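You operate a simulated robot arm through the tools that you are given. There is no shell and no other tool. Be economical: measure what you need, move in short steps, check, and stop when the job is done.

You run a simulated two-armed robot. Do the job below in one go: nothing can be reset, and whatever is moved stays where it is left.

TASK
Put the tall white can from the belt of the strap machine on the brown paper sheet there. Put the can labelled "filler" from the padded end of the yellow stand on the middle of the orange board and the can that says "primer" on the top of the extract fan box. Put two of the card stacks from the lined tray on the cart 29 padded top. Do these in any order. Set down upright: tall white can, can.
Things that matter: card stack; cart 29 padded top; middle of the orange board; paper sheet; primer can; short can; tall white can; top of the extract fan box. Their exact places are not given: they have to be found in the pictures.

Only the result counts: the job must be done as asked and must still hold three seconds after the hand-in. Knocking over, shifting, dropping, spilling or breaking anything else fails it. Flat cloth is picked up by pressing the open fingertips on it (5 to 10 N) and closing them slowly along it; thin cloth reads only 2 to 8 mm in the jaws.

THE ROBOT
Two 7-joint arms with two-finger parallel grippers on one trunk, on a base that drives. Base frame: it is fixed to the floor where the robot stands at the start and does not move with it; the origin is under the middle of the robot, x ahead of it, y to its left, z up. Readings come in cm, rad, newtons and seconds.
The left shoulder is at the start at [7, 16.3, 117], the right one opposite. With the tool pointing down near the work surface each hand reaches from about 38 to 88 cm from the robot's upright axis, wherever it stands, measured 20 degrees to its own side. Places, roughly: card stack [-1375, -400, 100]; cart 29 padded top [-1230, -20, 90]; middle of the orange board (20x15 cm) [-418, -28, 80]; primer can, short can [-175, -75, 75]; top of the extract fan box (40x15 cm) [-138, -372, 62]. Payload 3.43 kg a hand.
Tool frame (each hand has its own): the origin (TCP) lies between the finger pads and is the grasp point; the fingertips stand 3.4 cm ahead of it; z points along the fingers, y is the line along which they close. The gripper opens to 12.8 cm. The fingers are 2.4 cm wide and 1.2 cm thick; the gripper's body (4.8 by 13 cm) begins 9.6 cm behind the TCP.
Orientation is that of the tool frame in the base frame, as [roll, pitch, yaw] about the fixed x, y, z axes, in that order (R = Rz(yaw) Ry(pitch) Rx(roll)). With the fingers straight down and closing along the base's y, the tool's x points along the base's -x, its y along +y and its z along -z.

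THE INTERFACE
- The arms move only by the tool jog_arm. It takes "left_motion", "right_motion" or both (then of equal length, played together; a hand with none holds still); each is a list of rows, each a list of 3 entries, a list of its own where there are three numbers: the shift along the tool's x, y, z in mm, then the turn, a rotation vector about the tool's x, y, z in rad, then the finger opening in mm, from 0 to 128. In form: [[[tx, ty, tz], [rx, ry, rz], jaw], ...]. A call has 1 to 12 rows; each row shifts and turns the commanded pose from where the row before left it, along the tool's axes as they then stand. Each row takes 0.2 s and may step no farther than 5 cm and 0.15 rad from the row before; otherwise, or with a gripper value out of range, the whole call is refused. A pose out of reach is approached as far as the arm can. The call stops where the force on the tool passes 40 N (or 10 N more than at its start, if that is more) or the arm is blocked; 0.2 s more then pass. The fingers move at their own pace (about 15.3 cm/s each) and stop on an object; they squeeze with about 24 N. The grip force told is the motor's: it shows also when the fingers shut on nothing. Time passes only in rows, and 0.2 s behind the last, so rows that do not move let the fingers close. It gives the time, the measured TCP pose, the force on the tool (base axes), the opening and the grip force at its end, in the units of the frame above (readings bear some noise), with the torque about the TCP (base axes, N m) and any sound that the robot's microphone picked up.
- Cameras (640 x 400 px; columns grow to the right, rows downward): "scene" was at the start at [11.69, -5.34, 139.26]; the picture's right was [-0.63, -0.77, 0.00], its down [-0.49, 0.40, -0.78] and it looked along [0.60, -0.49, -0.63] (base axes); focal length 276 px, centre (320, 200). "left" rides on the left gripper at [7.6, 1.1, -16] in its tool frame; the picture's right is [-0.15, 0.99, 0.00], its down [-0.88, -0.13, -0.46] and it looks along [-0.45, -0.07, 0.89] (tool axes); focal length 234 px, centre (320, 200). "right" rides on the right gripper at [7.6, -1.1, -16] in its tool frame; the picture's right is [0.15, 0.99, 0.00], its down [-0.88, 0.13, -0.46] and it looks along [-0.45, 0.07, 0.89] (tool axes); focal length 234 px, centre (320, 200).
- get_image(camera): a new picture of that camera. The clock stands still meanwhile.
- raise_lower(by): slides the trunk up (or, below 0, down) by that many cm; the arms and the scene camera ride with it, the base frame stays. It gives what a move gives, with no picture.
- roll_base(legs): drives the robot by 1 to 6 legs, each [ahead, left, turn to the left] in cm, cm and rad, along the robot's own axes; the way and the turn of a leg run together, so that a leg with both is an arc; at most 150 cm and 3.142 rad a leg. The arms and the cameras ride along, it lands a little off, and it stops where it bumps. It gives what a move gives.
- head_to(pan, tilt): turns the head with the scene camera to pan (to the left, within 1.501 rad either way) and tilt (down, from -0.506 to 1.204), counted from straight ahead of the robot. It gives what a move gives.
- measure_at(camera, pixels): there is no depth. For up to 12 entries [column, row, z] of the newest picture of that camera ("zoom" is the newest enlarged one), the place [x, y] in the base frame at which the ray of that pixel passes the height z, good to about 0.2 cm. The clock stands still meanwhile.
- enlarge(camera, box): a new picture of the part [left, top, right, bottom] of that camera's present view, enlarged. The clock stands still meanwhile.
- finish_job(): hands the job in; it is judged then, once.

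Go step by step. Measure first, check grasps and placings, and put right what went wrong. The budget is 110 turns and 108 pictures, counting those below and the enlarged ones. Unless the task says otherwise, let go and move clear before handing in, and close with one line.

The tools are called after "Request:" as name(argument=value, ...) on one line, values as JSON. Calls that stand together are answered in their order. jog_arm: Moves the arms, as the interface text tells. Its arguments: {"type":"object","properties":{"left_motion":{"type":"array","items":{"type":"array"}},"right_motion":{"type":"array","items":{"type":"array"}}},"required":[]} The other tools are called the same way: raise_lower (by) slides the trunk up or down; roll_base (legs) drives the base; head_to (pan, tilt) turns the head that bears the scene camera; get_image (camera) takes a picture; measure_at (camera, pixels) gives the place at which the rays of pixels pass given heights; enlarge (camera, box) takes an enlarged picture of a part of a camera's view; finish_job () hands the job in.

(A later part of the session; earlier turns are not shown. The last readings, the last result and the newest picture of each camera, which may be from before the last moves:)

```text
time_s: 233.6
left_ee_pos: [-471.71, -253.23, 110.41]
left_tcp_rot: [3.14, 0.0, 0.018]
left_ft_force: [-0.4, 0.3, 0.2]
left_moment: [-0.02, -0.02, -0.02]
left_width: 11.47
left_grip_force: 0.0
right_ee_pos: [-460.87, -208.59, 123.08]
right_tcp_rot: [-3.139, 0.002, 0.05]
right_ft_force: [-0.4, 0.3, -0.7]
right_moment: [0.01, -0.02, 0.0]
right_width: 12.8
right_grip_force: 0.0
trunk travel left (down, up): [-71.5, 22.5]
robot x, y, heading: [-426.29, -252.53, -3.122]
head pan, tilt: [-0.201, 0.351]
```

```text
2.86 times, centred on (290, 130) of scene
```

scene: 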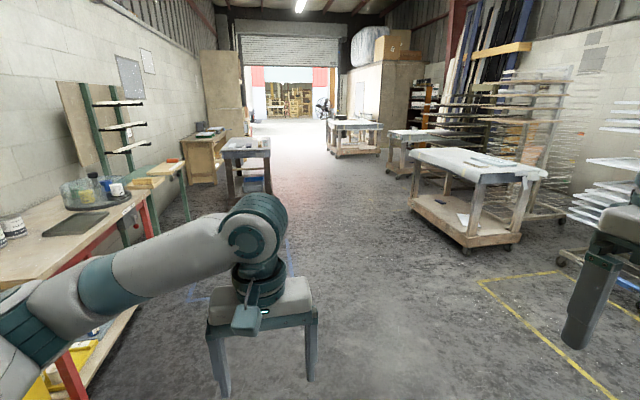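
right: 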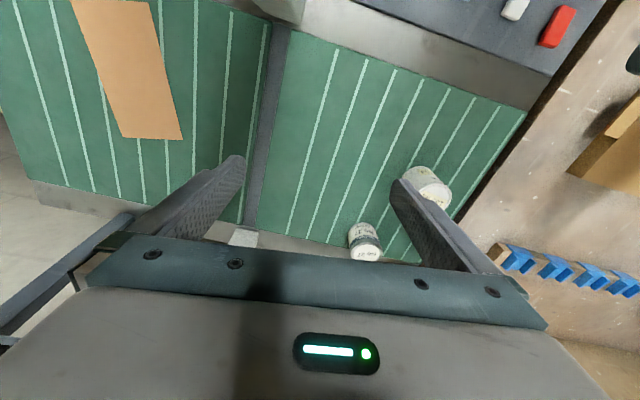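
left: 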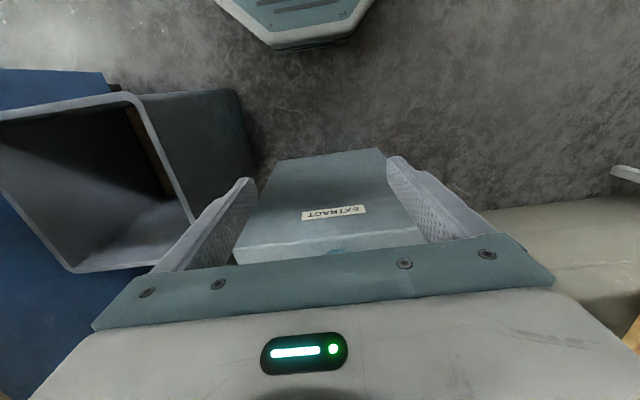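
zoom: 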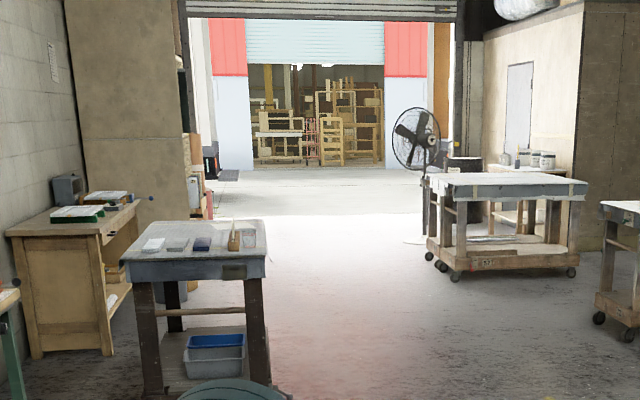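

Clear floor along y≈-160. Drive on.

Request:
roll_base(legs=[[80, -85, -0.02], [150, 0, 0], [150, 0, 0], [150, 0, 0]])

Request:
head_to(pan=0.0, tilt=0.3)

Request:
get_image(camera="scene")

```text
time_s: 260.7
left_ee_pos: [-1003.09, -171.5, 110.51]
left_tcp_rot: [-3.141, 0.0, 0.024]
left_ft_force: [-0.9, 0.0, -0.2]
left_moment: [0.02, -0.03, -0.02]
left_width: 11.5
left_grip_force: 0.1
right_ee_pos: [-992.68, -126.69, 123.12]
right_tcp_rot: [-3.14, 0.002, 0.054]
right_ft_force: [0.2, 1.2, 0.9]
right_moment: [0.0, 0.01, 0.01]
right_width: 12.81
right_grip_force: 0.1
trunk travel left (down, up): [-71.5, 22.5]
robot x, y, heading: [-957.8, -170.71, -3.118]
head pan, tilt: [-0.201, 0.351]
```

```text
time_s: 261.4
left_ee_pos: [-1003.2, -171.54, 110.52]
left_tcp_rot: [-3.142, 0.0, 0.022]
left_ft_force: [0.8, 0.0, 0.4]
left_moment: [0.0, -0.01, 0.01]
left_width: 11.46
left_grip_force: 0.1
right_ee_pos: [-992.67, -126.68, 123.01]
right_tcp_rot: [-3.138, 0.001, 0.056]
right_ft_force: [0.4, 0.1, 0.3]
right_moment: [-0.01, -0.02, 0.0]
right_width: 12.83
right_grip_force: 0.1
trunk travel left (down, up): [-71.5, 22.5]
robot x, y, heading: [-957.65, -170.79, -3.12]
head pan, tilt: [0.0, 0.3]
```

```text
29 pictures are left
```

scene: 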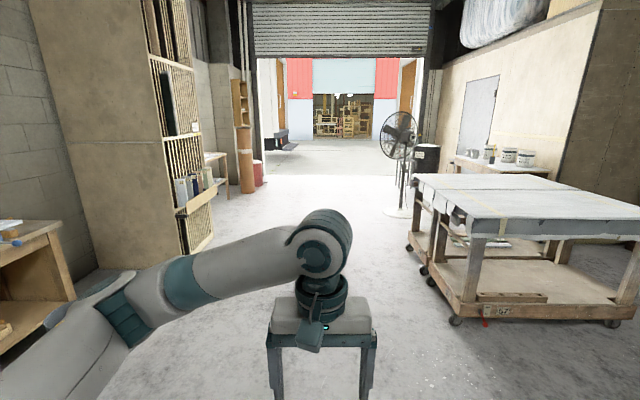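

Request:
enlarge(camera="scene", box=[400, 160, 640, 330])

Request:
measure_at(camera="scene", pixels=[[470, 218, 85], [640, 214, 85], [412, 175, 85], [550, 178, 85], [456, 322, 0], [424, 272, 0], [410, 248, 0], [245, 190, 0], [215, 158, 95], [200, 250, 0]])

```text
2.35 times, centred on (520, 245) of scene
```

zoom: 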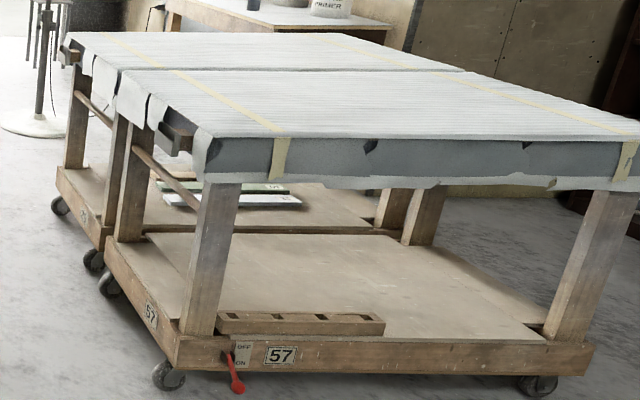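

```text
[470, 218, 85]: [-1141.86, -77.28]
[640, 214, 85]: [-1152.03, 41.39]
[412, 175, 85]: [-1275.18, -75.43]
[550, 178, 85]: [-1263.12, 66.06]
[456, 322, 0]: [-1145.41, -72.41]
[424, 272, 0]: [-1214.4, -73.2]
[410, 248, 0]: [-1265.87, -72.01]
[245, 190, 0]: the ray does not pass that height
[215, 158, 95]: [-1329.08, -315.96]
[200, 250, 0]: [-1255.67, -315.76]
```

The near cart is 57; the one behind likely 29. I drive on to x≈-1255 first and look at both sides.

Request:
roll_base(legs=[[150, 0, -0.02], [140, 0, 0]])

Request:
head_to(pan=-1.4, tilt=0.6)

Request:
get_image(camera="scene")

Request:
head_to(pan=0.85, tilt=0.4)

Request:
get_image(camera="scene")

```text
time_s: 275.6
left_ee_pos: [-1297.17, -175.84, 110.5]
left_tcp_rot: [-3.14, 0.0, 0.017]
left_ft_force: [-0.4, -0.4, 0.7]
left_moment: [0.01, 0.01, 0.01]
left_width: 11.48
left_grip_force: 0.0
right_ee_pos: [-1286.23, -130.99, 123.06]
right_tcp_rot: [-3.14, 0.001, 0.049]
right_ft_force: [-0.3, 0.0, 0.4]
right_moment: [-0.01, -0.01, 0.03]
right_width: 12.79
right_grip_force: 0.1
trunk travel left (down, up): [-71.5, 22.5]
robot x, y, heading: [-1251.89, -175.23, -3.127]
head pan, tilt: [0.0, 0.3]
```

```text
time_s: 277.1
left_ee_pos: [-1297.19, -175.88, 110.43]
left_tcp_rot: [3.141, 0.001, 0.015]
left_ft_force: [-0.6, 0.0, 0.0]
left_moment: [-0.04, -0.05, -0.01]
left_width: 11.49
left_grip_force: 0.0
right_ee_pos: [-1286.32, -130.86, 123.02]
right_tcp_rot: [-3.139, 0.002, 0.049]
right_ft_force: [-0.7, -0.5, 0.1]
right_moment: [-0.02, 0.0, -0.02]
right_width: 12.8
right_grip_force: 0.0
trunk travel left (down, up): [-71.5, 22.5]
robot x, y, heading: [-1251.87, -175.44, -3.129]
head pan, tilt: [-1.4, 0.6]
```

```text
27 pictures are left
```

scene: 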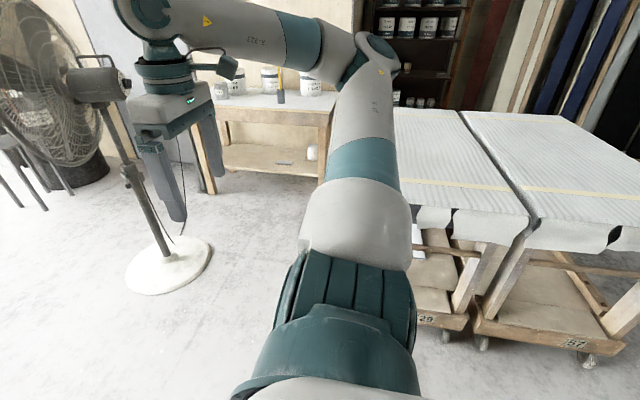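

```text
time_s: 279.2
left_ee_pos: [-1297.11, -175.7, 110.47]
left_tcp_rot: [-3.14, 0.0, 0.014]
left_ft_force: [-0.6, -0.3, 0.0]
left_moment: [-0.03, -0.01, -0.02]
left_width: 11.51
left_grip_force: 0.2
right_ee_pos: [-1286.36, -131.06, 123.05]
right_tcp_rot: [-3.141, 0.003, 0.05]
right_ft_force: [0.4, -0.2, 0.0]
right_moment: [-0.04, 0.02, 0.04]
right_width: 12.8
right_grip_force: 0.1
trunk travel left (down, up): [-71.5, 22.5]
robot x, y, heading: [-1251.82, -175.5, -3.123]
head pan, tilt: [0.85, 0.4]
```

```text
26 pictures are left
```

scene: 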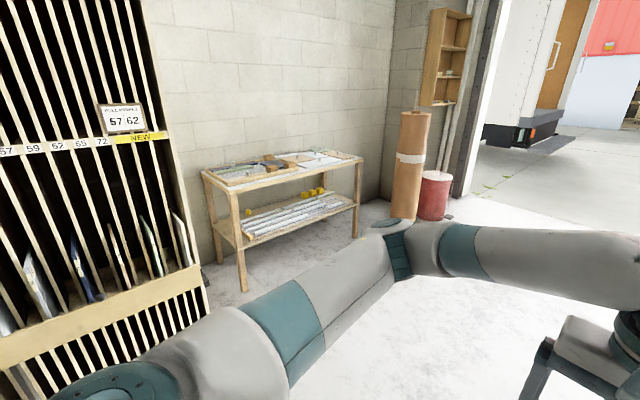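

Cart 29's label is at (427,319): the further cart. The card bench with lined tray is at (270,170). Enlarge it.

Request:
enlarge(camera="scene", box=[195, 130, 375, 240])

Request:
measure_at(camera="scene", pixels=[[203, 172, 90], [362, 159, 90], [236, 190, 90], [242, 290, 0], [354, 238, 0], [208, 285, 0]])

```text
3.56 times, centred on (285, 185) of scene
```

zoom: 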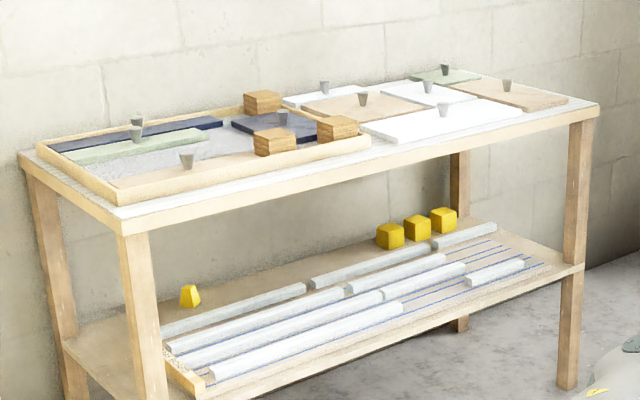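

```text
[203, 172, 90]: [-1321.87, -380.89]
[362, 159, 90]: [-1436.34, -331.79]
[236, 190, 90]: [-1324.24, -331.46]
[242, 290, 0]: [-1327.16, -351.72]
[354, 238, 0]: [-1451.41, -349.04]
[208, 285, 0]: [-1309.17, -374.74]
```

The lined tray (on the bench's left half) holds three brown stacks. Drive to stand in front of it, facing -y.

Request:
roll_base(legs=[[112, 0, 0], [0, 0, 1.555], [115, 0, 0]])

Request:
head_to(pan=0.0, tilt=0.7)

Request:
get_image(camera="scene")

```text
time_s: 294.2
left_ee_pos: [-1363.94, -336.54, 110.54]
left_tcp_rot: [-3.141, -0.001, 1.567]
left_ft_force: [-0.4, 0.1, -0.7]
left_moment: [0.01, -0.02, 0.0]
left_width: 11.48
left_grip_force: 0.0
right_ee_pos: [-1408.62, -324.86, 123.07]
right_tcp_rot: [-3.14, 0.002, 1.597]
right_ft_force: [-1.4, 0.0, -1.0]
right_moment: [-0.02, -0.03, 0.0]
right_width: 12.8
right_grip_force: 0.2
trunk travel left (down, up): [-71.5, 22.5]
robot x, y, heading: [-1363.49, -291.37, -1.573]
head pan, tilt: [0.85, 0.4]
```

```text
time_s: 295.4
left_ee_pos: [-1363.97, -336.65, 110.53]
left_tcp_rot: [-3.141, 0.0, 1.567]
left_ft_force: [-0.7, -0.1, -0.2]
left_moment: [0.0, -0.03, 0.02]
left_width: 11.5
left_grip_force: 0.0
right_ee_pos: [-1408.67, -324.84, 123.04]
right_tcp_rot: [-3.141, 0.0, 1.599]
right_ft_force: [0.0, -0.8, -0.7]
right_moment: [0.03, 0.01, 0.01]
right_width: 12.81
right_grip_force: 0.0
trunk travel left (down, up): [-71.5, 22.5]
robot x, y, heading: [-1363.23, -291.54, -1.578]
head pan, tilt: [0.0, 0.7]
```

```text
24 pictures are left
```

scene: 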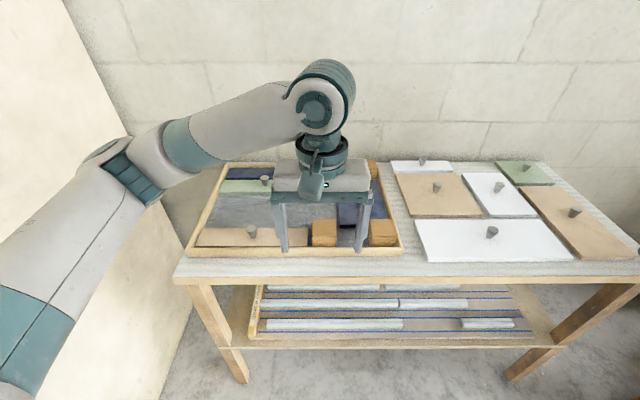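

Request:
get_image(camera="left")

Request:
enlarge(camera="scene", box=[180, 155, 420, 265])

```text
23 pictures are left
```

left: 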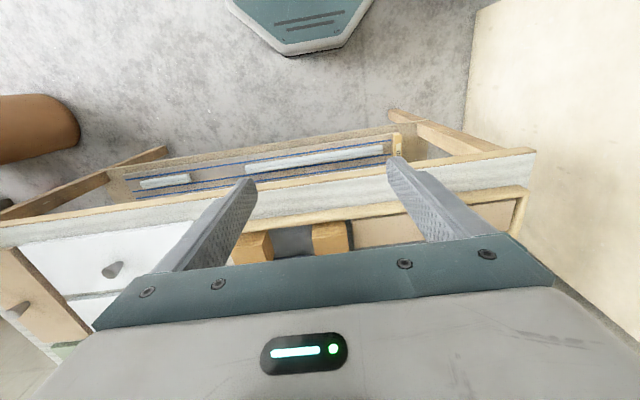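

```text
2.67 times, centred on (300, 210) of scene
```

zoom: 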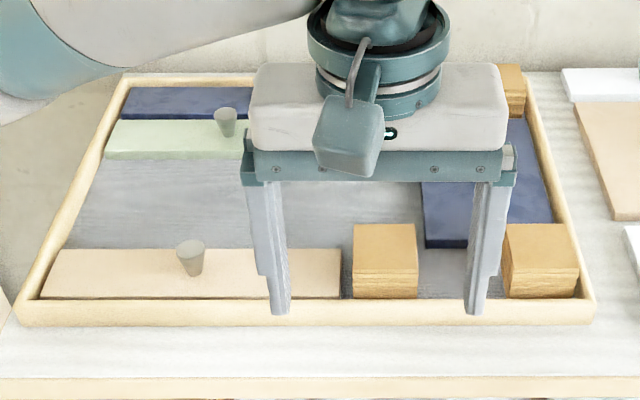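

Request:
enlarge(camera="left", box=[220, 180, 400, 270])

Request:
measure_at(camera="scene", pixels=[[312.4, 236.2, 90], [312.4, 236.2, 96], [336.8, 237, 90], [336.8, 237, 96], [369.3, 236.2, 96], [395.8, 236.6, 96], [312.4, 219.1, 96], [312.4, 246.7, 90]])

```text
3.56 times, centred on (310, 225) of left
```

zoom: 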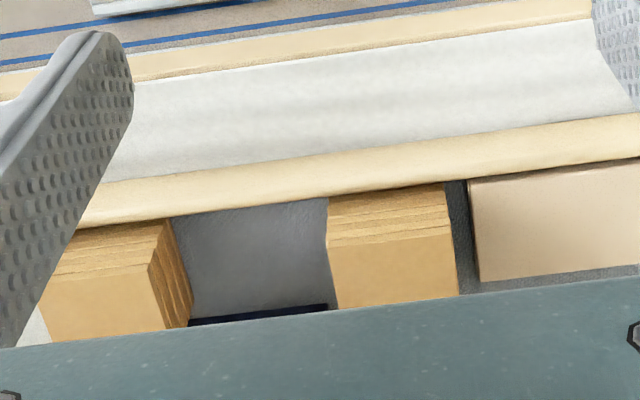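

```text
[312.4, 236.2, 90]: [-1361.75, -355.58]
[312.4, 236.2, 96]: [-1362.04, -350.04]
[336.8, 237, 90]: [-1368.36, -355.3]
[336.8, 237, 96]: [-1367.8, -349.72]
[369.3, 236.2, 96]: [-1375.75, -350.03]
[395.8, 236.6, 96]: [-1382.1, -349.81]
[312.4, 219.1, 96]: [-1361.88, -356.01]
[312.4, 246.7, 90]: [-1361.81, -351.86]
```

Layered brown stacks confirmed as card stacks. Triangulate their top front edge with the left camera.

Request:
measure_at(camera="zoom", pixels=[[330, 247, 90], [330, 247, 96], [450, 234, 90], [450, 234, 96], [330, 198, 86], [330, 198, 90], [150, 265, 90], [150, 265, 96]])

```text
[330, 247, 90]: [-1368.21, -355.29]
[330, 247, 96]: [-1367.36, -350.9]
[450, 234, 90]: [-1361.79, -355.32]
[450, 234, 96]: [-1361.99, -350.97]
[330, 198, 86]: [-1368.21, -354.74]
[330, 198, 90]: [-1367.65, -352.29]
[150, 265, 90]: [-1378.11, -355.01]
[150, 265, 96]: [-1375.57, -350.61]
```

Top z≈90, block 1 centre ≈(-1365,-358.5), block 2 ≈(-1380.9,-358.5), each ≈6.5 cm. Move the left hand over block 1 for a closer view.

Request:
jog_arm(left_motion=[[[-40, -2, 0], [0, 0, 0], 100], [[-45, -2, 0], [0, 0, 0], 100], [[-45, -2, 0], [0, 0, 0], 100], [[-45, -2, 0], [0, 0, 0], 100], [[-40, -2, 20], [0, 0, 0], 100], [[-4, 0, 30], [0, 0, 0], 100], [[0, 0, 15], [0, 0, 0], 100], [[0, 0, 0], [0, 0, 0], 100]])

Request:
get_image(camera="left")

Request:
enlarge(camera="scene", box=[240, 190, 420, 265])

```text
time_s: 297.1
left_ee_pos: [-1364.98, -358.6, 103.98]
left_tcp_rot: [3.141, 0.0, 1.564]
left_ft_force: [-0.2, -0.7, 0.6]
left_moment: [0.0, 0.03, 0.0]
left_width: 10.01
left_grip_force: 0.1
right_ee_pos: [-1408.6, -324.84, 122.88]
right_tcp_rot: [-3.14, 0.002, 1.599]
right_ft_force: [-0.5, -0.1, 0.0]
right_moment: [-0.01, 0.0, 0.02]
right_width: 12.81
right_grip_force: 0.0
trunk travel left (down, up): [-71.5, 22.5]
robot x, y, heading: [-1363.59, -291.26, -1.574]
head pan, tilt: [0.0, 0.7]
```

```text
20 pictures are left
```

left: 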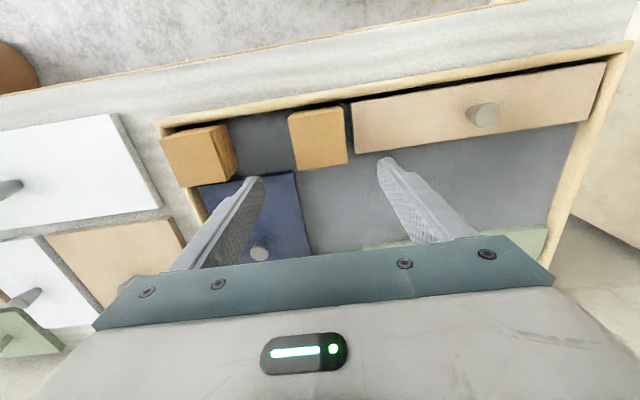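

```text
3.56 times, centred on (330, 228) of scene
```

zoom: 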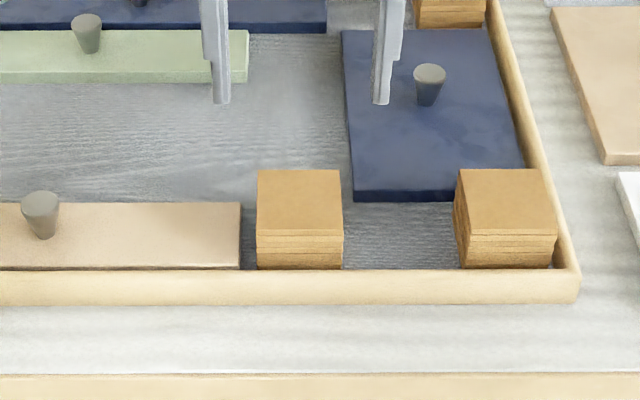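

Request:
measure_at(camera="zoom", pixels=[[258, 170, 90], [340, 170, 90], [257, 236, 90], [343, 236, 90], [459, 169, 90], [541, 169, 90], [470, 236, 90], [556, 235, 90], [241, 266, 87], [241, 203, 87], [571, 268, 88]])

Request:
measure_at(camera="left", pixels=[[289, 112, 90], [343, 106, 90], [296, 170, 90], [348, 163, 90], [162, 138, 90], [223, 124, 90], [180, 187, 90], [237, 178, 90], [352, 103, 87], [358, 153, 87]])

```text
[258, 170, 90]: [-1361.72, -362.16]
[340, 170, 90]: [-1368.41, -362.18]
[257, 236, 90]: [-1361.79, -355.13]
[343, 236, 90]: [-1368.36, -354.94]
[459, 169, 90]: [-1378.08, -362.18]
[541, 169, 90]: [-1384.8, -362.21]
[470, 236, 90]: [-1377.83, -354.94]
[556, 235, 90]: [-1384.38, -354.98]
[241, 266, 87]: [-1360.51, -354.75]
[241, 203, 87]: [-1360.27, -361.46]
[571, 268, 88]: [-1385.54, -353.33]
```

```text
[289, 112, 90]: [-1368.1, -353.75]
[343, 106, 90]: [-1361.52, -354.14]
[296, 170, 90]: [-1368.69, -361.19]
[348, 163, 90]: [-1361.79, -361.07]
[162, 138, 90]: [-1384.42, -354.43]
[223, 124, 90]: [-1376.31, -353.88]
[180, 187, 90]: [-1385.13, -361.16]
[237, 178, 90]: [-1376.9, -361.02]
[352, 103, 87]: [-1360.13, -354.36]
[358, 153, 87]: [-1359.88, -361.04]
```

Top z≈91; block 1 centre ≈(-1365.0,-357.8), block 2 ≈(-1381.1,-357.8). Grip block 1 by its upper half (tips ≈88.7), staying above the neighbouring panel.

Request:
jog_arm(left_motion=[[[8, 0, 20], [0, 0, 0], 100], [[0, 0, 35], [0, 0, 0], 100], [[0, 0, 35], [0, 0, 0], 100], [[0, 0, 20], [0, 0, 0], 100], [[0, 0, 10], [0, 0, 0], 100], [[0, 0, 0], [0, 0, 0], 100], [[0, 0, 0], [0, 0, 0], 70], [[0, 0, 0], [0, 0, 0], 40], [[0, 0, 0], [0, 0, 0], 0], [[0, 0, 0], [0, 0, 0], 0], [[0, 0, 0], [0, 0, 0], 0]])

Request:
jog_arm(left_motion=[[[0, 0, -3], [0, 0, 0], 0], [[0, 0, -5], [0, 0, 0], 0], [[0, 0, -8], [0, 0, 0], 0], [[0, 0, -10], [0, 0, 0], 0], [[0, 0, -10], [0, 0, 0], 0]])

Request:
get_image(camera="left")

```text
time_s: 299.6
left_ee_pos: [-1365.28, -357.79, 91.92]
left_tcp_rot: [-3.141, -0.001, 1.564]
left_ft_force: [-0.6, 0.0, 0.7]
left_moment: [0.0, -0.01, 0.0]
left_width: 6.56
left_grip_force: 24.1
right_ee_pos: [-1408.72, -324.94, 123.04]
right_tcp_rot: [-3.139, 0.002, 1.597]
right_ft_force: [-0.8, 0.3, 0.6]
right_moment: [-0.03, -0.02, 0.0]
right_width: 12.8
right_grip_force: 0.1
trunk travel left (down, up): [-71.5, 22.5]
robot x, y, heading: [-1363.65, -291.17, -1.573]
head pan, tilt: [0.0, 0.7]
```

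```text
time_s: 300.8
left_ee_pos: [-1365.07, -357.65, 95.58]
left_tcp_rot: [-3.14, 0.001, 1.564]
left_ft_force: [-0.6, 0.4, -1.9]
left_moment: [0.0, 0.02, -0.04]
left_width: 6.54
left_grip_force: 24.1
right_ee_pos: [-1408.74, -324.8, 123.07]
right_tcp_rot: [-3.139, 0.001, 1.599]
right_ft_force: [-0.5, 0.1, 0.1]
right_moment: [0.0, -0.02, -0.03]
right_width: 12.83
right_grip_force: 0.0
trunk travel left (down, up): [-71.5, 22.5]
robot x, y, heading: [-1363.92, -291.08, -1.58]
head pan, tilt: [0.0, 0.7]
```

```text
18 pictures are left
```

left: 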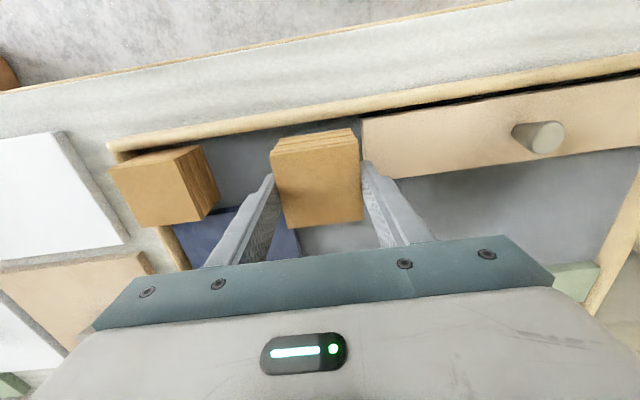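

Whole stack lifted (1.9 N). Raise and retract the left hand, shifting it left for room.

Request:
jog_arm(left_motion=[[[0, 0, -10], [0, 0, 0], 0], [[0, 0, -20], [0, 0, 0], 0], [[0, 0, -28], [0, 0, 0], 0], [[0, 0, -30], [0, 0, 0], 0], [[0, 0, -28], [0, 0, 0], 0], [[0, 0, -20], [0, 0, 0], 0], [[12, 10, -8], [0, 0, 0], 0], [[22, 15, 0], [0, 0, 0], 0], [[30, 15, 0], [0, 0, 0], 0], [[30, 15, 0], [0, 0, 0], 0], [[30, 10, 0], [0, 0, 0], 0], [[20, 5, 0], [0, 0, 0], 0]])

Request:
jog_arm(right_motion=[[[-10, 35, 0], [0, 0, 0], 100], [[-15, 40, 0], [0, 0, 0], 100], [[-20, 40, 0], [0, 0, 0], 100], [[-30, 38, 0], [0, 0, 0], 100], [[-35, 34, 0], [0, 0, 0], 100], [[-40, 28, 0], [0, 0, 0], 100], [[-40, 25, 0], [0, 0, 0], 100], [[-40, 20, 0], [0, 0, 0], 100], [[-45, 7, 20], [0, 0, 0], 100], [[-45, 0, 20], [0, 0, 0], 100], [[-17, 0, 40], [0, 0, 0], 100], [[0, 0, 40], [0, 0, 0], 100]])

Request:
get_image(camera="right")

Request:
get_image(camera="scene")

```text
time_s: 303.4
left_ee_pos: [-1357.99, -343.2, 110.02]
left_tcp_rot: [-3.141, 0.002, 1.568]
left_ft_force: [0.0, 0.8, -0.7]
left_moment: [-0.02, -0.01, -0.01]
left_width: 6.54
left_grip_force: 24.1
right_ee_pos: [-1408.68, -324.86, 123.17]
right_tcp_rot: [-3.14, 0.003, 1.598]
right_ft_force: [0.1, 0.9, 0.6]
right_moment: [-0.02, 0.03, 0.0]
right_width: 12.76
right_grip_force: 0.0
trunk travel left (down, up): [-71.5, 22.5]
robot x, y, heading: [-1363.63, -291.17, -1.576]
head pan, tilt: [0.0, 0.7]
```

```text
time_s: 305.9
left_ee_pos: [-1358.0, -343.49, 110.03]
left_tcp_rot: [-3.141, -0.002, 1.565]
left_ft_force: [0.0, 0.9, -1.4]
left_moment: [0.0, 0.0, 0.02]
left_width: 6.54
left_grip_force: 24.0
right_ee_pos: [-1383.57, -355.72, 110.39]
right_tcp_rot: [3.14, 0.003, 1.599]
right_ft_force: [-0.6, -0.8, 0.5]
right_moment: [0.0, -0.02, 0.01]
right_width: 10.01
right_grip_force: 0.0
right hand out of reach, approached as far as the arm can: row 10, 11
trunk travel left (down, up): [-71.5, 22.5]
robot x, y, heading: [-1363.28, -291.37, -1.572]
head pan, tilt: [0.0, 0.7]
```

```text
17 pictures are left
```

right: 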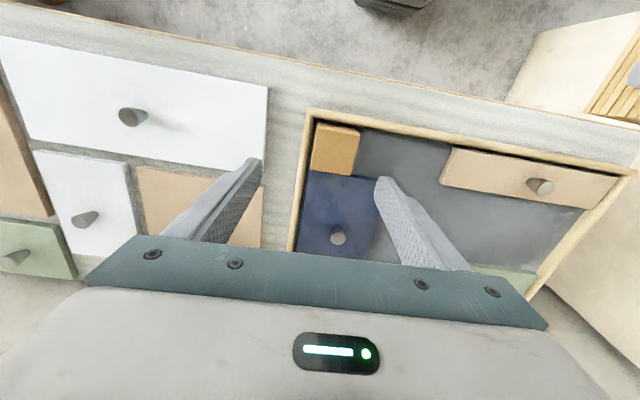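

```text
16 pictures are left
```

scene: 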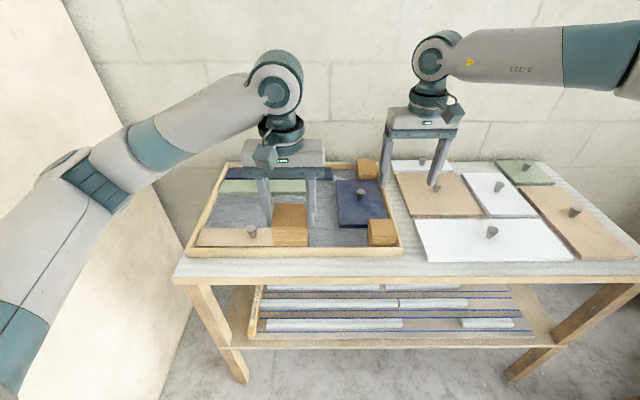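

Request:
measure_at(camera="right", pixels=[[316, 123, 91], [360, 130, 91], [312, 168, 91], [352, 175, 91], [310, 118, 88], [295, 235, 88]])

Request:
measure_at(camera="scene", pixels=[[368, 220, 91], [392, 220, 91], [372, 239, 91], [397, 238, 91]])

```text
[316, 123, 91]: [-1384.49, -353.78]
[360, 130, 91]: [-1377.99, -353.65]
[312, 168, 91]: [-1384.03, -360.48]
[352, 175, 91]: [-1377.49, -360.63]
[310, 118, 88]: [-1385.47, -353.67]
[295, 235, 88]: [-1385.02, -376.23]
```

```text
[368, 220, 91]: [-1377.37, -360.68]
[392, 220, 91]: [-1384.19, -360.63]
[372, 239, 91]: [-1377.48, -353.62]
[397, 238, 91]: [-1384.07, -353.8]
```

Block 2 centre ≈(-1380.95,-357.2), top 91. The right hand lags its command; I check with a still row.

Request:
jog_arm(right_motion=[[[0, 0, 10], [0, 0, 0], 100], [[0, 0, 0], [0, 0, 0], 100], [[0, 0, 0], [0, 0, 0], 100]])

```text
time_s: 306.8
left_ee_pos: [-1358.05, -343.22, 110.01]
left_tcp_rot: [-3.141, 0.001, 1.565]
left_ft_force: [-0.7, 0.0, -0.7]
left_moment: [0.03, -0.02, 0.0]
left_width: 6.51
left_grip_force: 24.3
right_ee_pos: [-1383.75, -355.53, 109.73]
right_tcp_rot: [3.142, 0.002, 1.597]
right_ft_force: [0.0, -0.5, -0.1]
right_moment: [0.01, -0.04, 0.01]
right_width: 10.01
right_grip_force: 0.1
trunk travel left (down, up): [-71.5, 22.5]
robot x, y, heading: [-1363.63, -291.19, -1.576]
head pan, tilt: [0.0, 0.7]
```

Request:
jog_arm(right_motion=[[[-17, 27.5, 0], [0, 0, 0], 100], [[0, 0, 40], [0, 0, 0], 100], [[0, 0, 45], [0, 0, 0], 100], [[0, 0, 40], [0, 0, 0], 100], [[0, 0, 25], [0, 0, 0], 100], [[0, 0, 0], [0, 0, 0], 100], [[0, 0, 0], [0, 0, 0], 100]])

Request:
get_image(camera="right")

```text
time_s: 308.4
left_ee_pos: [-1357.98, -343.4, 109.96]
left_tcp_rot: [-3.141, 0.0, 1.565]
left_ft_force: [-0.4, -0.6, -1.6]
left_moment: [0.01, -0.02, 0.04]
left_width: 6.55
left_grip_force: 23.5
right_ee_pos: [-1386.54, -352.47, 96.63]
right_tcp_rot: [3.141, 0.001, 1.599]
right_ft_force: [0.8, 1.2, 1.0]
right_moment: [0.01, 0.04, 0.0]
right_width: 9.98
right_grip_force: 0.2
right hand out of reach, approached as far as the arm can: row 1, 2, 3, 4, 5
trunk travel left (down, up): [-71.5, 22.5]
robot x, y, heading: [-1363.52, -290.84, -1.574]
head pan, tilt: [0.0, 0.7]
```

```text
15 pictures are left
```

right: 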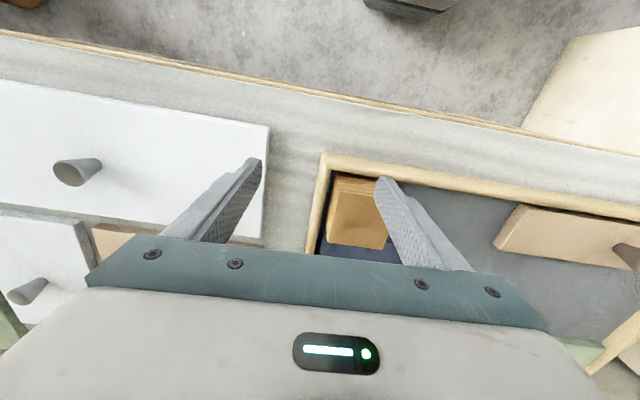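

The right arm is at a joint limit here, so I'll withdraw it and do the second stack with the left hand in a second trip. First raise and retract the right hand.

Request:
jog_arm(right_motion=[[[0, 0, -40], [0, 0, 0], 100], [[0, 0, -40], [0, 0, 0], 100], [[0, 0, -40], [0, 0, 0], 100], [[45, 0, 0], [0, 0, 0], 100], [[45, 0, 0], [0, 0, 0], 100], [[45, 0, 0], [0, 0, 0], 100], [[45, -20, 0], [0, 0, 0], 100], [[40, -30, 0], [0, 0, 0], 100], [[0, -45, 0], [0, 0, 0], 100], [[0, -45, 0], [0, 0, 0], 100], [[0, -45, 0], [0, 0, 0], 100], [[0, -20, 0], [0, 0, 0], 100]])

```text
time_s: 310.9
left_ee_pos: [-1357.98, -343.33, 109.93]
left_tcp_rot: [3.141, -0.003, 1.566]
left_ft_force: [0.5, -0.6, -1.4]
left_moment: [-0.01, 0.02, 0.02]
left_width: 6.54
left_grip_force: 23.6
right_ee_pos: [-1407.84, -330.99, 108.71]
right_tcp_rot: [-3.141, -0.001, 1.598]
right_ft_force: [0.4, 0.6, 0.9]
right_moment: [0.0, 0.01, -0.01]
right_width: 10.0
right_grip_force: 0.1
trunk travel left (down, up): [-71.5, 22.5]
robot x, y, heading: [-1363.84, -291.27, -1.577]
head pan, tilt: [0.0, 0.7]
```

Right hand clear. Drive back, left to x≈-1230, turn round to face cart 29, and approach.

Request:
roll_base(legs=[[-120, 0, 0], [0, 133, 0], [0, 0, 3.14], [45, 0, 0]])

Request:
head_to(pan=0.0, tilt=0.75)

Request:
get_image(camera="scene")

```text
time_s: 332.9
left_ee_pos: [-1239.78, -70.18, 110.17]
left_tcp_rot: [-3.139, 0.0, -1.559]
left_ft_force: [-0.4, 0.0, -1.5]
left_moment: [0.0, 0.02, 0.01]
left_width: 6.53
left_grip_force: 24.2
right_ee_pos: [-1189.83, -81.8, 108.62]
right_tcp_rot: [-3.14, 0.001, -1.526]
right_ft_force: [0.3, 0.4, -1.1]
right_moment: [0.0, 0.0, 0.0]
right_width: 10.0
right_grip_force: 0.1
trunk travel left (down, up): [-71.5, 22.5]
robot x, y, heading: [-1233.5, -122.37, 1.581]
head pan, tilt: [0.0, 0.7]
```

```text
time_s: 333.5
left_ee_pos: [-1239.79, -69.98, 110.04]
left_tcp_rot: [-3.141, -0.001, -1.559]
left_ft_force: [0.2, 0.6, -1.4]
left_moment: [-0.02, -0.02, 0.0]
left_width: 6.53
left_grip_force: 24.1
right_ee_pos: [-1189.85, -81.7, 108.84]
right_tcp_rot: [-3.138, 0.002, -1.525]
right_ft_force: [-0.1, -0.1, 0.1]
right_moment: [-0.02, 0.03, 0.01]
right_width: 9.98
right_grip_force: 0.0
trunk travel left (down, up): [-71.5, 22.5]
robot x, y, heading: [-1233.49, -122.02, 1.586]
head pan, tilt: [0.0, 0.75]
```

```text
14 pictures are left
```

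scene: 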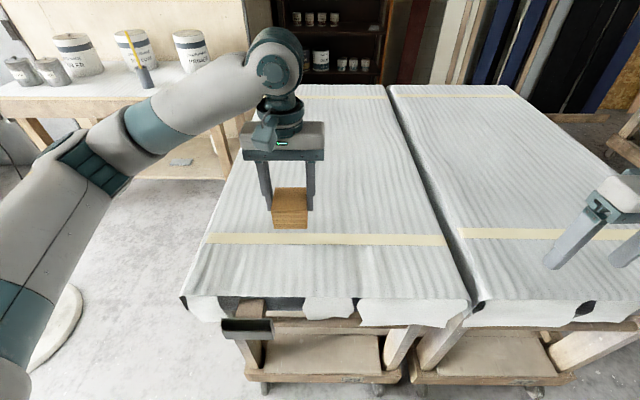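

Cart 29's padded top is right below, the left hand at its near half. Measure top height hints.

Request:
measure_at(camera="scene", pixels=[[182, 298, 85], [182, 298, 90], [472, 298, 85], [472, 298, 90], [245, 380, 15], [400, 380, 15], [210, 235, 87], [440, 240, 87]])

Request:
jog_arm(left_motion=[[[-8, 0, 0], [0, 0, 0], 0], [[-18, 0, 0], [0, 0, 0], 0], [[-28, 0, 0], [0, 0, 0], 0], [[-32, 0, 0], [0, 0, 0], 0], [[-32, 0, 0], [0, 0, 0], 0], [[-28, 0, 0], [0, 0, 0], 0], [[-18, 0, 10], [0, 0, 0], 0], [[-8, 0, 20], [0, 0, 0], 0], [[0, 0, 25], [0, 0, 0], 0], [[0, 0, 20], [0, 0, 0], 0], [[0, 0, 10], [0, 0, 0], 0]])

Request:
get_image(camera="left")

```text
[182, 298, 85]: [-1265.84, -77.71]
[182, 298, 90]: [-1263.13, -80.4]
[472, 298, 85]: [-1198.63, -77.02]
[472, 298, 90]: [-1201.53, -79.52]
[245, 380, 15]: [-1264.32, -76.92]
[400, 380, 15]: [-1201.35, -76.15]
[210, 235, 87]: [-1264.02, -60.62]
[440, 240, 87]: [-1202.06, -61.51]
```

```text
time_s: 335.9
left_ee_pos: [-1239.97, -52.92, 101.36]
left_tcp_rot: [-3.141, -0.001, -1.557]
left_ft_force: [0.2, 0.0, -0.7]
left_moment: [0.01, -0.03, -0.02]
left_width: 6.53
left_grip_force: 23.6
right_ee_pos: [-1189.8, -81.73, 108.7]
right_tcp_rot: [-3.141, 0.003, -1.525]
right_ft_force: [0.3, -0.5, -0.1]
right_moment: [0.02, -0.02, 0.0]
right_width: 10.0
right_grip_force: 0.1
trunk travel left (down, up): [-71.5, 22.5]
robot x, y, heading: [-1233.55, -121.96, 1.585]
head pan, tilt: [0.0, 0.75]
```

```text
13 pictures are left
```

left: 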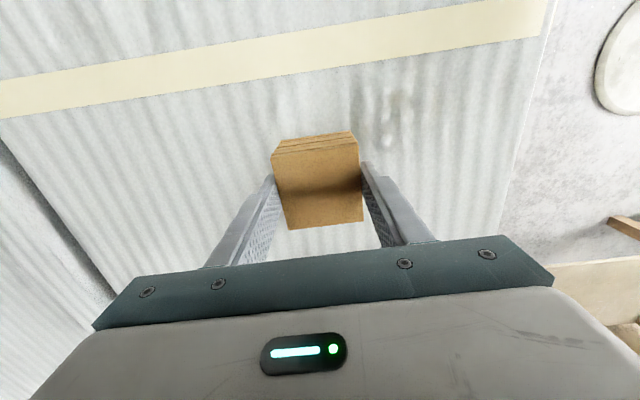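

Cart 29 spans x -1202…-1265. Lower towards the pad.

Request:
jog_arm(left_motion=[[[0, 0, 20], [0, 0, 0], 0], [[0, 0, 25], [0, 0, 0], 0], [[0, 0, 15], [0, 0, 0], 0], [[0, 0, 8], [0, 0, 0], 0], [[0, 0, 4], [0, 0, 0], 0], [[0, 0, 0], [0, 0, 0], 0]])

Request:
jog_arm(left_motion=[[[0, 0, 3], [0, 0, 0], 0], [[0, 0, 3], [0, 0, 0], 0], [[0, 0, 0], [0, 0, 0], 0]])

Request:
enlarge(camera="scene", box=[220, 120, 360, 250])

```text
time_s: 337.3
left_ee_pos: [-1239.95, -53.05, 94.72]
left_tcp_rot: [3.141, 0.005, -1.559]
left_ft_force: [0.1, 4.6, 26.0]
left_moment: [0.22, 0.11, -0.01]
left_width: 6.53
left_grip_force: 24.0
right_ee_pos: [-1189.82, -81.9, 108.92]
right_tcp_rot: [-3.14, 0.002, -1.527]
right_ft_force: [0.0, -0.6, 0.2]
right_moment: [0.0, -0.01, -0.03]
right_width: 10.04
right_grip_force: 0.1
trunk travel left (down, up): [-71.5, 22.5]
robot x, y, heading: [-1233.43, -122.03, 1.586]
head pan, tilt: [0.0, 0.75]
```

```text
time_s: 338.1
left_ee_pos: [-1239.91, -53.14, 93.83]
left_tcp_rot: [3.141, 0.002, -1.558]
left_ft_force: [0.3, -0.8, 25.3]
left_moment: [-0.09, 0.05, 0.08]
left_width: 6.51
left_grip_force: 24.3
right_ee_pos: [-1189.82, -81.85, 108.74]
right_tcp_rot: [-3.141, 0.003, -1.525]
right_ft_force: [-0.3, -0.3, -0.8]
right_moment: [0.02, -0.01, 0.01]
right_width: 10.0
right_grip_force: 0.1
trunk travel left (down, up): [-71.5, 22.5]
robot x, y, heading: [-1233.28, -122.15, 1.579]
head pan, tilt: [0.0, 0.75]
```

```text
3.08 times, centred on (290, 185) of scene
```

zoom: 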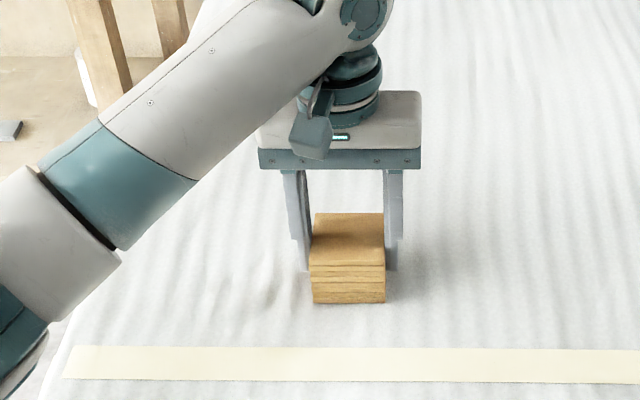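

In contact (25 N). Relax, open wide slowly, rise and retract.

Request:
jog_arm(left_motion=[[[0, 0, -2], [0, 0, 0], 0], [[0, 0, 0], [0, 0, 0], 70], [[0, 0, 0], [0, 0, 0], 90], [[0, 0, 0], [0, 0, 0], 110], [[0, 0, -12], [0, 0, 0], 110], [[0, 0, -35], [0, 0, 0], 110], [[0, 0, -45], [0, 0, 0], 110], [[0, 0, -45], [0, 0, 0], 110], [[0, 0, -30], [0, 0, 0], 110], [[45, 0, 0], [0, 0, 0], 110], [[45, 0, 0], [0, 0, 0], 110], [[45, 0, 0], [0, 0, 0], 110]])

Request:
get_image(camera="scene")

```text
time_s: 340.7
left_ee_pos: [-1239.52, -66.48, 110.57]
left_tcp_rot: [-3.14, -0.001, -1.56]
left_ft_force: [-0.7, -0.5, 0.3]
left_moment: [0.02, 0.0, 0.02]
left_width: 11.0
left_grip_force: 0.0
right_ee_pos: [-1189.86, -81.74, 108.73]
right_tcp_rot: [-3.14, 0.001, -1.525]
right_ft_force: [0.4, -0.3, 0.0]
right_moment: [0.02, -0.01, 0.01]
right_width: 10.02
right_grip_force: 0.1
trunk travel left (down, up): [-71.5, 22.5]
robot x, y, heading: [-1233.19, -122.24, 1.583]
head pan, tilt: [0.0, 0.75]
```

```text
11 pictures are left
```

scene: 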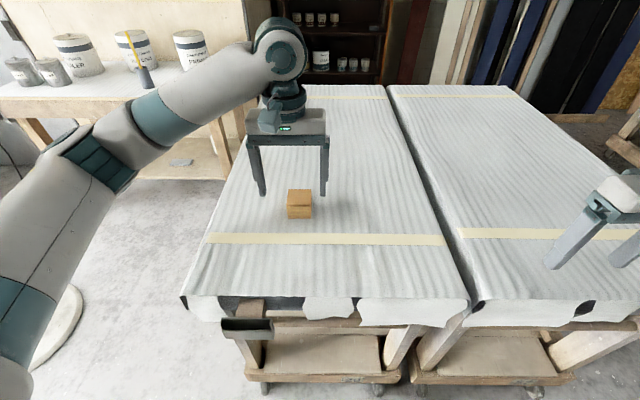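

First stack set. Retract the left hand and return to the bench for stack 2, standing ~16 cm further right.

Request:
jog_arm(left_motion=[[[45, 0, 0], [0, 0, 0], 110], [[45, 0, 0], [0, 0, 0], 110], [[30, 0, 0], [0, 0, 0], 110]])

Request:
roll_base(legs=[[-49, 0, 0], [0, 0, -3.15], [0, -146, 0]])

```text
time_s: 341.5
left_ee_pos: [-1239.79, -78.43, 110.41]
left_tcp_rot: [3.141, 0.0, -1.56]
left_ft_force: [0.2, 0.0, 0.6]
left_moment: [0.0, 0.01, 0.01]
left_width: 11.0
left_grip_force: 0.0
right_ee_pos: [-1189.83, -81.76, 108.87]
right_tcp_rot: [-3.139, 0.002, -1.525]
right_ft_force: [0.1, 0.9, 0.0]
right_moment: [0.0, 0.02, 0.02]
right_width: 9.98
right_grip_force: 0.0
trunk travel left (down, up): [-71.5, 22.5]
robot x, y, heading: [-1233.84, -122.35, 1.585]
head pan, tilt: [0.0, 0.75]
```

```text
refused: -3.15 is not a number from -3.14159 to 3.14159
```

Request:
roll_base(legs=[[-49, 0, 0], [0, 0, -3.14], [0, -146, -0.012]])

```text
time_s: 358.5
left_ee_pos: [-1370.04, -222.15, 110.49]
left_tcp_rot: [3.142, -0.001, 1.605]
left_ft_force: [-0.4, -1.0, -0.4]
left_moment: [0.0, 0.01, 0.02]
left_width: 10.99
left_grip_force: 0.1
right_ee_pos: [-1420.03, -219.67, 108.74]
right_tcp_rot: [-3.139, 0.002, 1.637]
right_ft_force: [-0.6, -0.4, -1.1]
right_moment: [0.01, -0.01, 0.02]
right_width: 10.01
right_grip_force: 0.1
trunk travel left (down, up): [-71.5, 22.5]
robot x, y, heading: [-1377.77, -178.53, -1.533]
head pan, tilt: [0.0, 0.75]
```

Request:
roll_base(legs=[[0, 0, -0.038], [113, -2, 0]])

Request:
get_image(camera="scene")

```text
time_s: 364.7
left_ee_pos: [-1373.66, -335.67, 110.47]
left_tcp_rot: [3.141, 0.001, 1.573]
left_ft_force: [0.2, 0.1, -0.6]
left_moment: [-0.01, 0.02, -0.01]
left_width: 11.01
left_grip_force: 0.1
right_ee_pos: [-1423.57, -331.77, 108.7]
right_tcp_rot: [-3.138, 0.001, 1.603]
right_ft_force: [-0.5, 0.3, 0.1]
right_moment: [0.04, -0.02, 0.03]
right_width: 10.01
right_grip_force: 0.1
trunk travel left (down, up): [-71.5, 22.5]
robot x, y, heading: [-1379.54, -291.96, -1.57]
head pan, tilt: [0.0, 0.75]
```

```text
10 pictures are left
```

scene: 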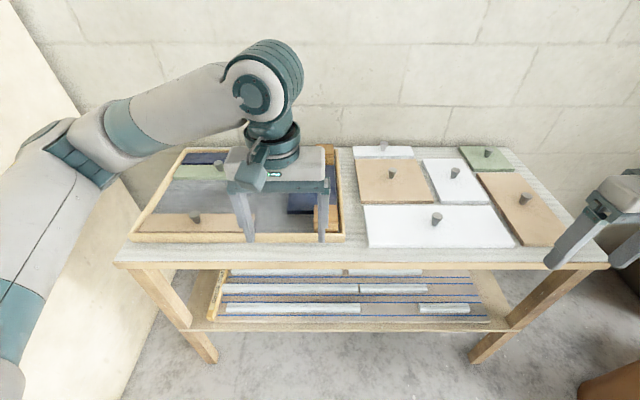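

Go above block 2 and take one wrist picture.

Request:
jog_arm(left_motion=[[[-40, -13, 0], [0, 0, 0], 100], [[-45, -13, 0], [0, 0, 0], 100], [[-45, -13, 0], [0, 0, 0], 100], [[-45, -13, 0], [0, 0, 0], 100], [[-42, -13, 10], [0, 0, 0], 100], [[0, -8, 30], [0, 0, 0], 100], [[0, 0, 25], [0, 0, 0], 100], [[0, 0, 0], [0, 0, 0], 100]])

Request:
get_image(camera="left")

```text
time_s: 366.5
left_ee_pos: [-1380.76, -357.25, 104.05]
left_tcp_rot: [-3.14, 0.0, 1.571]
left_ft_force: [0.1, -0.8, -1.3]
left_moment: [0.0, 0.01, 0.01]
left_width: 10.02
left_grip_force: 0.1
right_ee_pos: [-1423.51, -331.59, 108.78]
right_tcp_rot: [3.141, 0.002, 1.604]
right_ft_force: [-0.2, 0.7, -0.3]
right_moment: [0.01, -0.01, 0.0]
right_width: 9.98
right_grip_force: 0.2
trunk travel left (down, up): [-71.5, 22.5]
robot x, y, heading: [-1379.81, -291.83, -1.572]
head pan, tilt: [0.0, 0.75]
```

```text
9 pictures are left
```

left: 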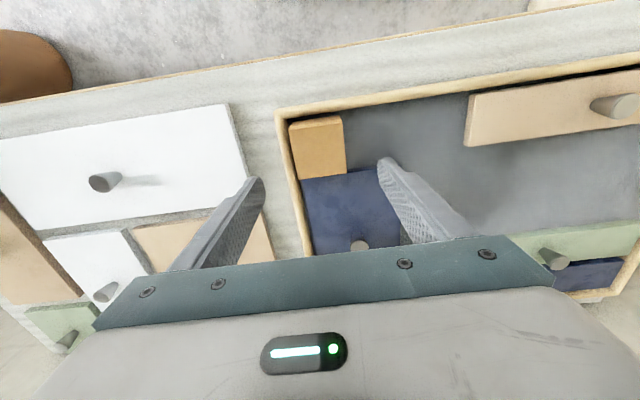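

Request:
measure_at(camera="left", pixels=[[289, 125, 91], [338, 117, 91], [301, 179, 91], [346, 172, 91], [281, 122, 88], [296, 205, 88]])

```text
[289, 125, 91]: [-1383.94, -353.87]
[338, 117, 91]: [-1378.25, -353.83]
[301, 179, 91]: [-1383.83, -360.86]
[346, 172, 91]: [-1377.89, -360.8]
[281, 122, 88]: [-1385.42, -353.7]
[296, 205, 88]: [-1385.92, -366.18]
```

Centre (-1381,-357.3): aligned. Descend to TCP 92.4, grip, test lift.

Request:
jog_arm(left_motion=[[[0, -2, 25], [0, 0, 0], 100], [[0, 0, 35], [0, 0, 0], 100], [[0, 0, 30], [0, 0, 0], 100], [[0, 0, 18], [0, 0, 0], 100], [[0, 0, 8], [0, 0, 0], 100], [[0, 0, 0], [0, 0, 0], 100], [[0, 0, 0], [0, 0, 0], 70], [[0, 0, 0], [0, 0, 0], 40], [[0, 0, 0], [0, 0, 0], 0], [[0, 0, 0], [0, 0, 0], 0], [[0, 0, 0], [0, 0, 0], 0]])

Request:
jog_arm(left_motion=[[[0, 0, -3], [0, 0, 0], 0], [[0, 0, -5], [0, 0, 0], 0], [[0, 0, -8], [0, 0, 0], 0], [[0, 0, -10], [0, 0, 0], 0], [[0, 0, -10], [0, 0, 0], 0]])

Request:
get_image(camera="left")

```text
time_s: 368.9
left_ee_pos: [-1380.87, -357.49, 92.23]
left_tcp_rot: [-3.142, 0.0, 1.573]
left_ft_force: [-0.8, -0.4, 0.4]
left_moment: [-0.04, -0.02, -0.03]
left_width: 6.56
left_grip_force: 24.2
right_ee_pos: [-1423.51, -331.72, 108.61]
right_tcp_rot: [-3.139, 0.002, 1.603]
right_ft_force: [0.2, 0.5, -0.7]
right_moment: [0.06, -0.01, 0.01]
right_width: 9.99
right_grip_force: 0.2
trunk travel left (down, up): [-71.5, 22.5]
robot x, y, heading: [-1379.72, -292.0, -1.565]
head pan, tilt: [0.0, 0.75]
```

```text
time_s: 370.1
left_ee_pos: [-1381.12, -357.39, 96.03]
left_tcp_rot: [-3.142, -0.002, 1.573]
left_ft_force: [0.9, 0.4, -1.1]
left_moment: [-0.02, 0.02, -0.02]
left_width: 6.52
left_grip_force: 24.1
right_ee_pos: [-1423.63, -331.66, 108.75]
right_tcp_rot: [-3.14, 0.002, 1.604]
right_ft_force: [0.5, -0.1, 0.0]
right_moment: [-0.01, 0.0, 0.02]
right_width: 10.02
right_grip_force: 0.1
trunk travel left (down, up): [-71.5, 22.5]
robot x, y, heading: [-1379.15, -291.82, -1.568]
head pan, tilt: [0.0, 0.75]
```

```text
8 pictures are left
```

left: 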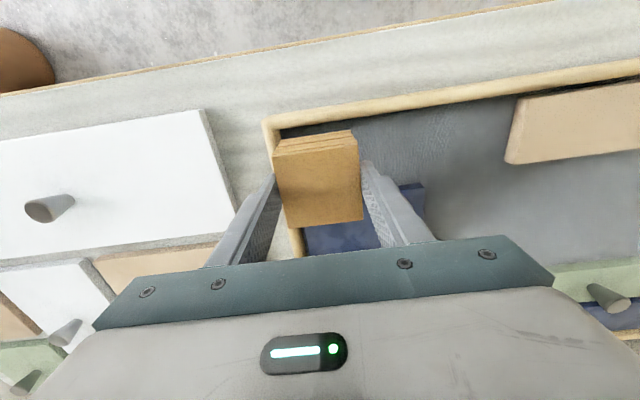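

Stack 2 is in the jaws. Lift and retract gently.

Request:
jog_arm(left_motion=[[[0, 0, -10], [0, 0, 0], 0], [[0, 0, -20], [0, 0, 0], 0], [[0, 0, -28], [0, 0, 0], 0], [[0, 0, -30], [0, 0, 0], 0], [[0, 0, -28], [0, 0, 0], 0], [[0, 0, -20], [0, 0, 0], 0], [[12, 0, -8], [0, 0, 0], 0], [[22, 0, 0], [0, 0, 0], 0], [[30, 0, 0], [0, 0, 0], 0], [[30, 0, 0], [0, 0, 0], 0], [[30, 0, 0], [0, 0, 0], 0], [[20, 0, 0], [0, 0, 0], 0]])

```text
time_s: 372.7
left_ee_pos: [-1381.15, -342.91, 110.54]
left_tcp_rot: [3.141, 0.001, 1.572]
left_ft_force: [-0.3, -0.2, -1.0]
left_moment: [0.01, 0.02, -0.01]
left_width: 6.54
left_grip_force: 24.2
right_ee_pos: [-1423.49, -331.7, 108.72]
right_tcp_rot: [-3.139, 0.0, 1.603]
right_ft_force: [0.7, 0.2, -0.1]
right_moment: [0.02, -0.01, 0.0]
right_width: 10.01
right_grip_force: 0.0
trunk travel left (down, up): [-71.5, 22.5]
robot x, y, heading: [-1379.85, -291.57, -1.57]
head pan, tilt: [0.0, 0.75]
```

Drive back to cart 29, this time ~20 cm further right (x≈-1221).

Request:
roll_base(legs=[[-120, 0, 0], [0, 80, 0], [0, 78, 0], [0, 0, 3.14], [48, 0, 0]])

Request:
get_image(camera="scene")

```text
time_s: 396.3
left_ee_pos: [-1222.99, -70.44, 110.42]
left_tcp_rot: [-3.141, -0.001, -1.55]
left_ft_force: [-0.3, -0.8, -1.0]
left_moment: [0.02, 0.0, 0.02]
left_width: 6.54
left_grip_force: 23.4
right_ee_pos: [-1180.45, -80.65, 108.85]
right_tcp_rot: [-3.14, 0.001, -1.513]
right_ft_force: [0.8, 0.6, -0.1]
right_moment: [0.0, 0.01, 0.0]
right_width: 9.99
right_grip_force: 0.2
trunk travel left (down, up): [-71.5, 22.5]
robot x, y, heading: [-1223.76, -121.52, 1.592]
head pan, tilt: [0.0, 0.75]
```

```text
7 pictures are left
```

scene: 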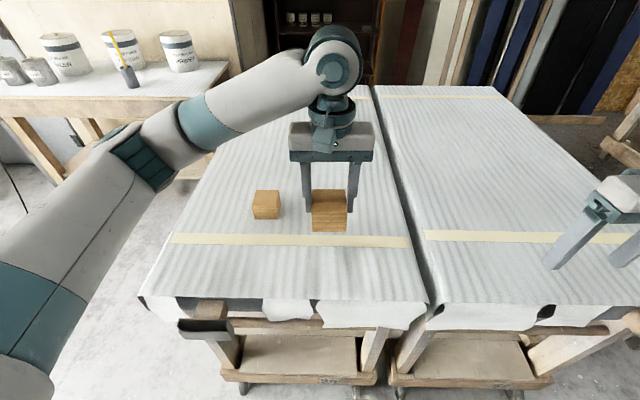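

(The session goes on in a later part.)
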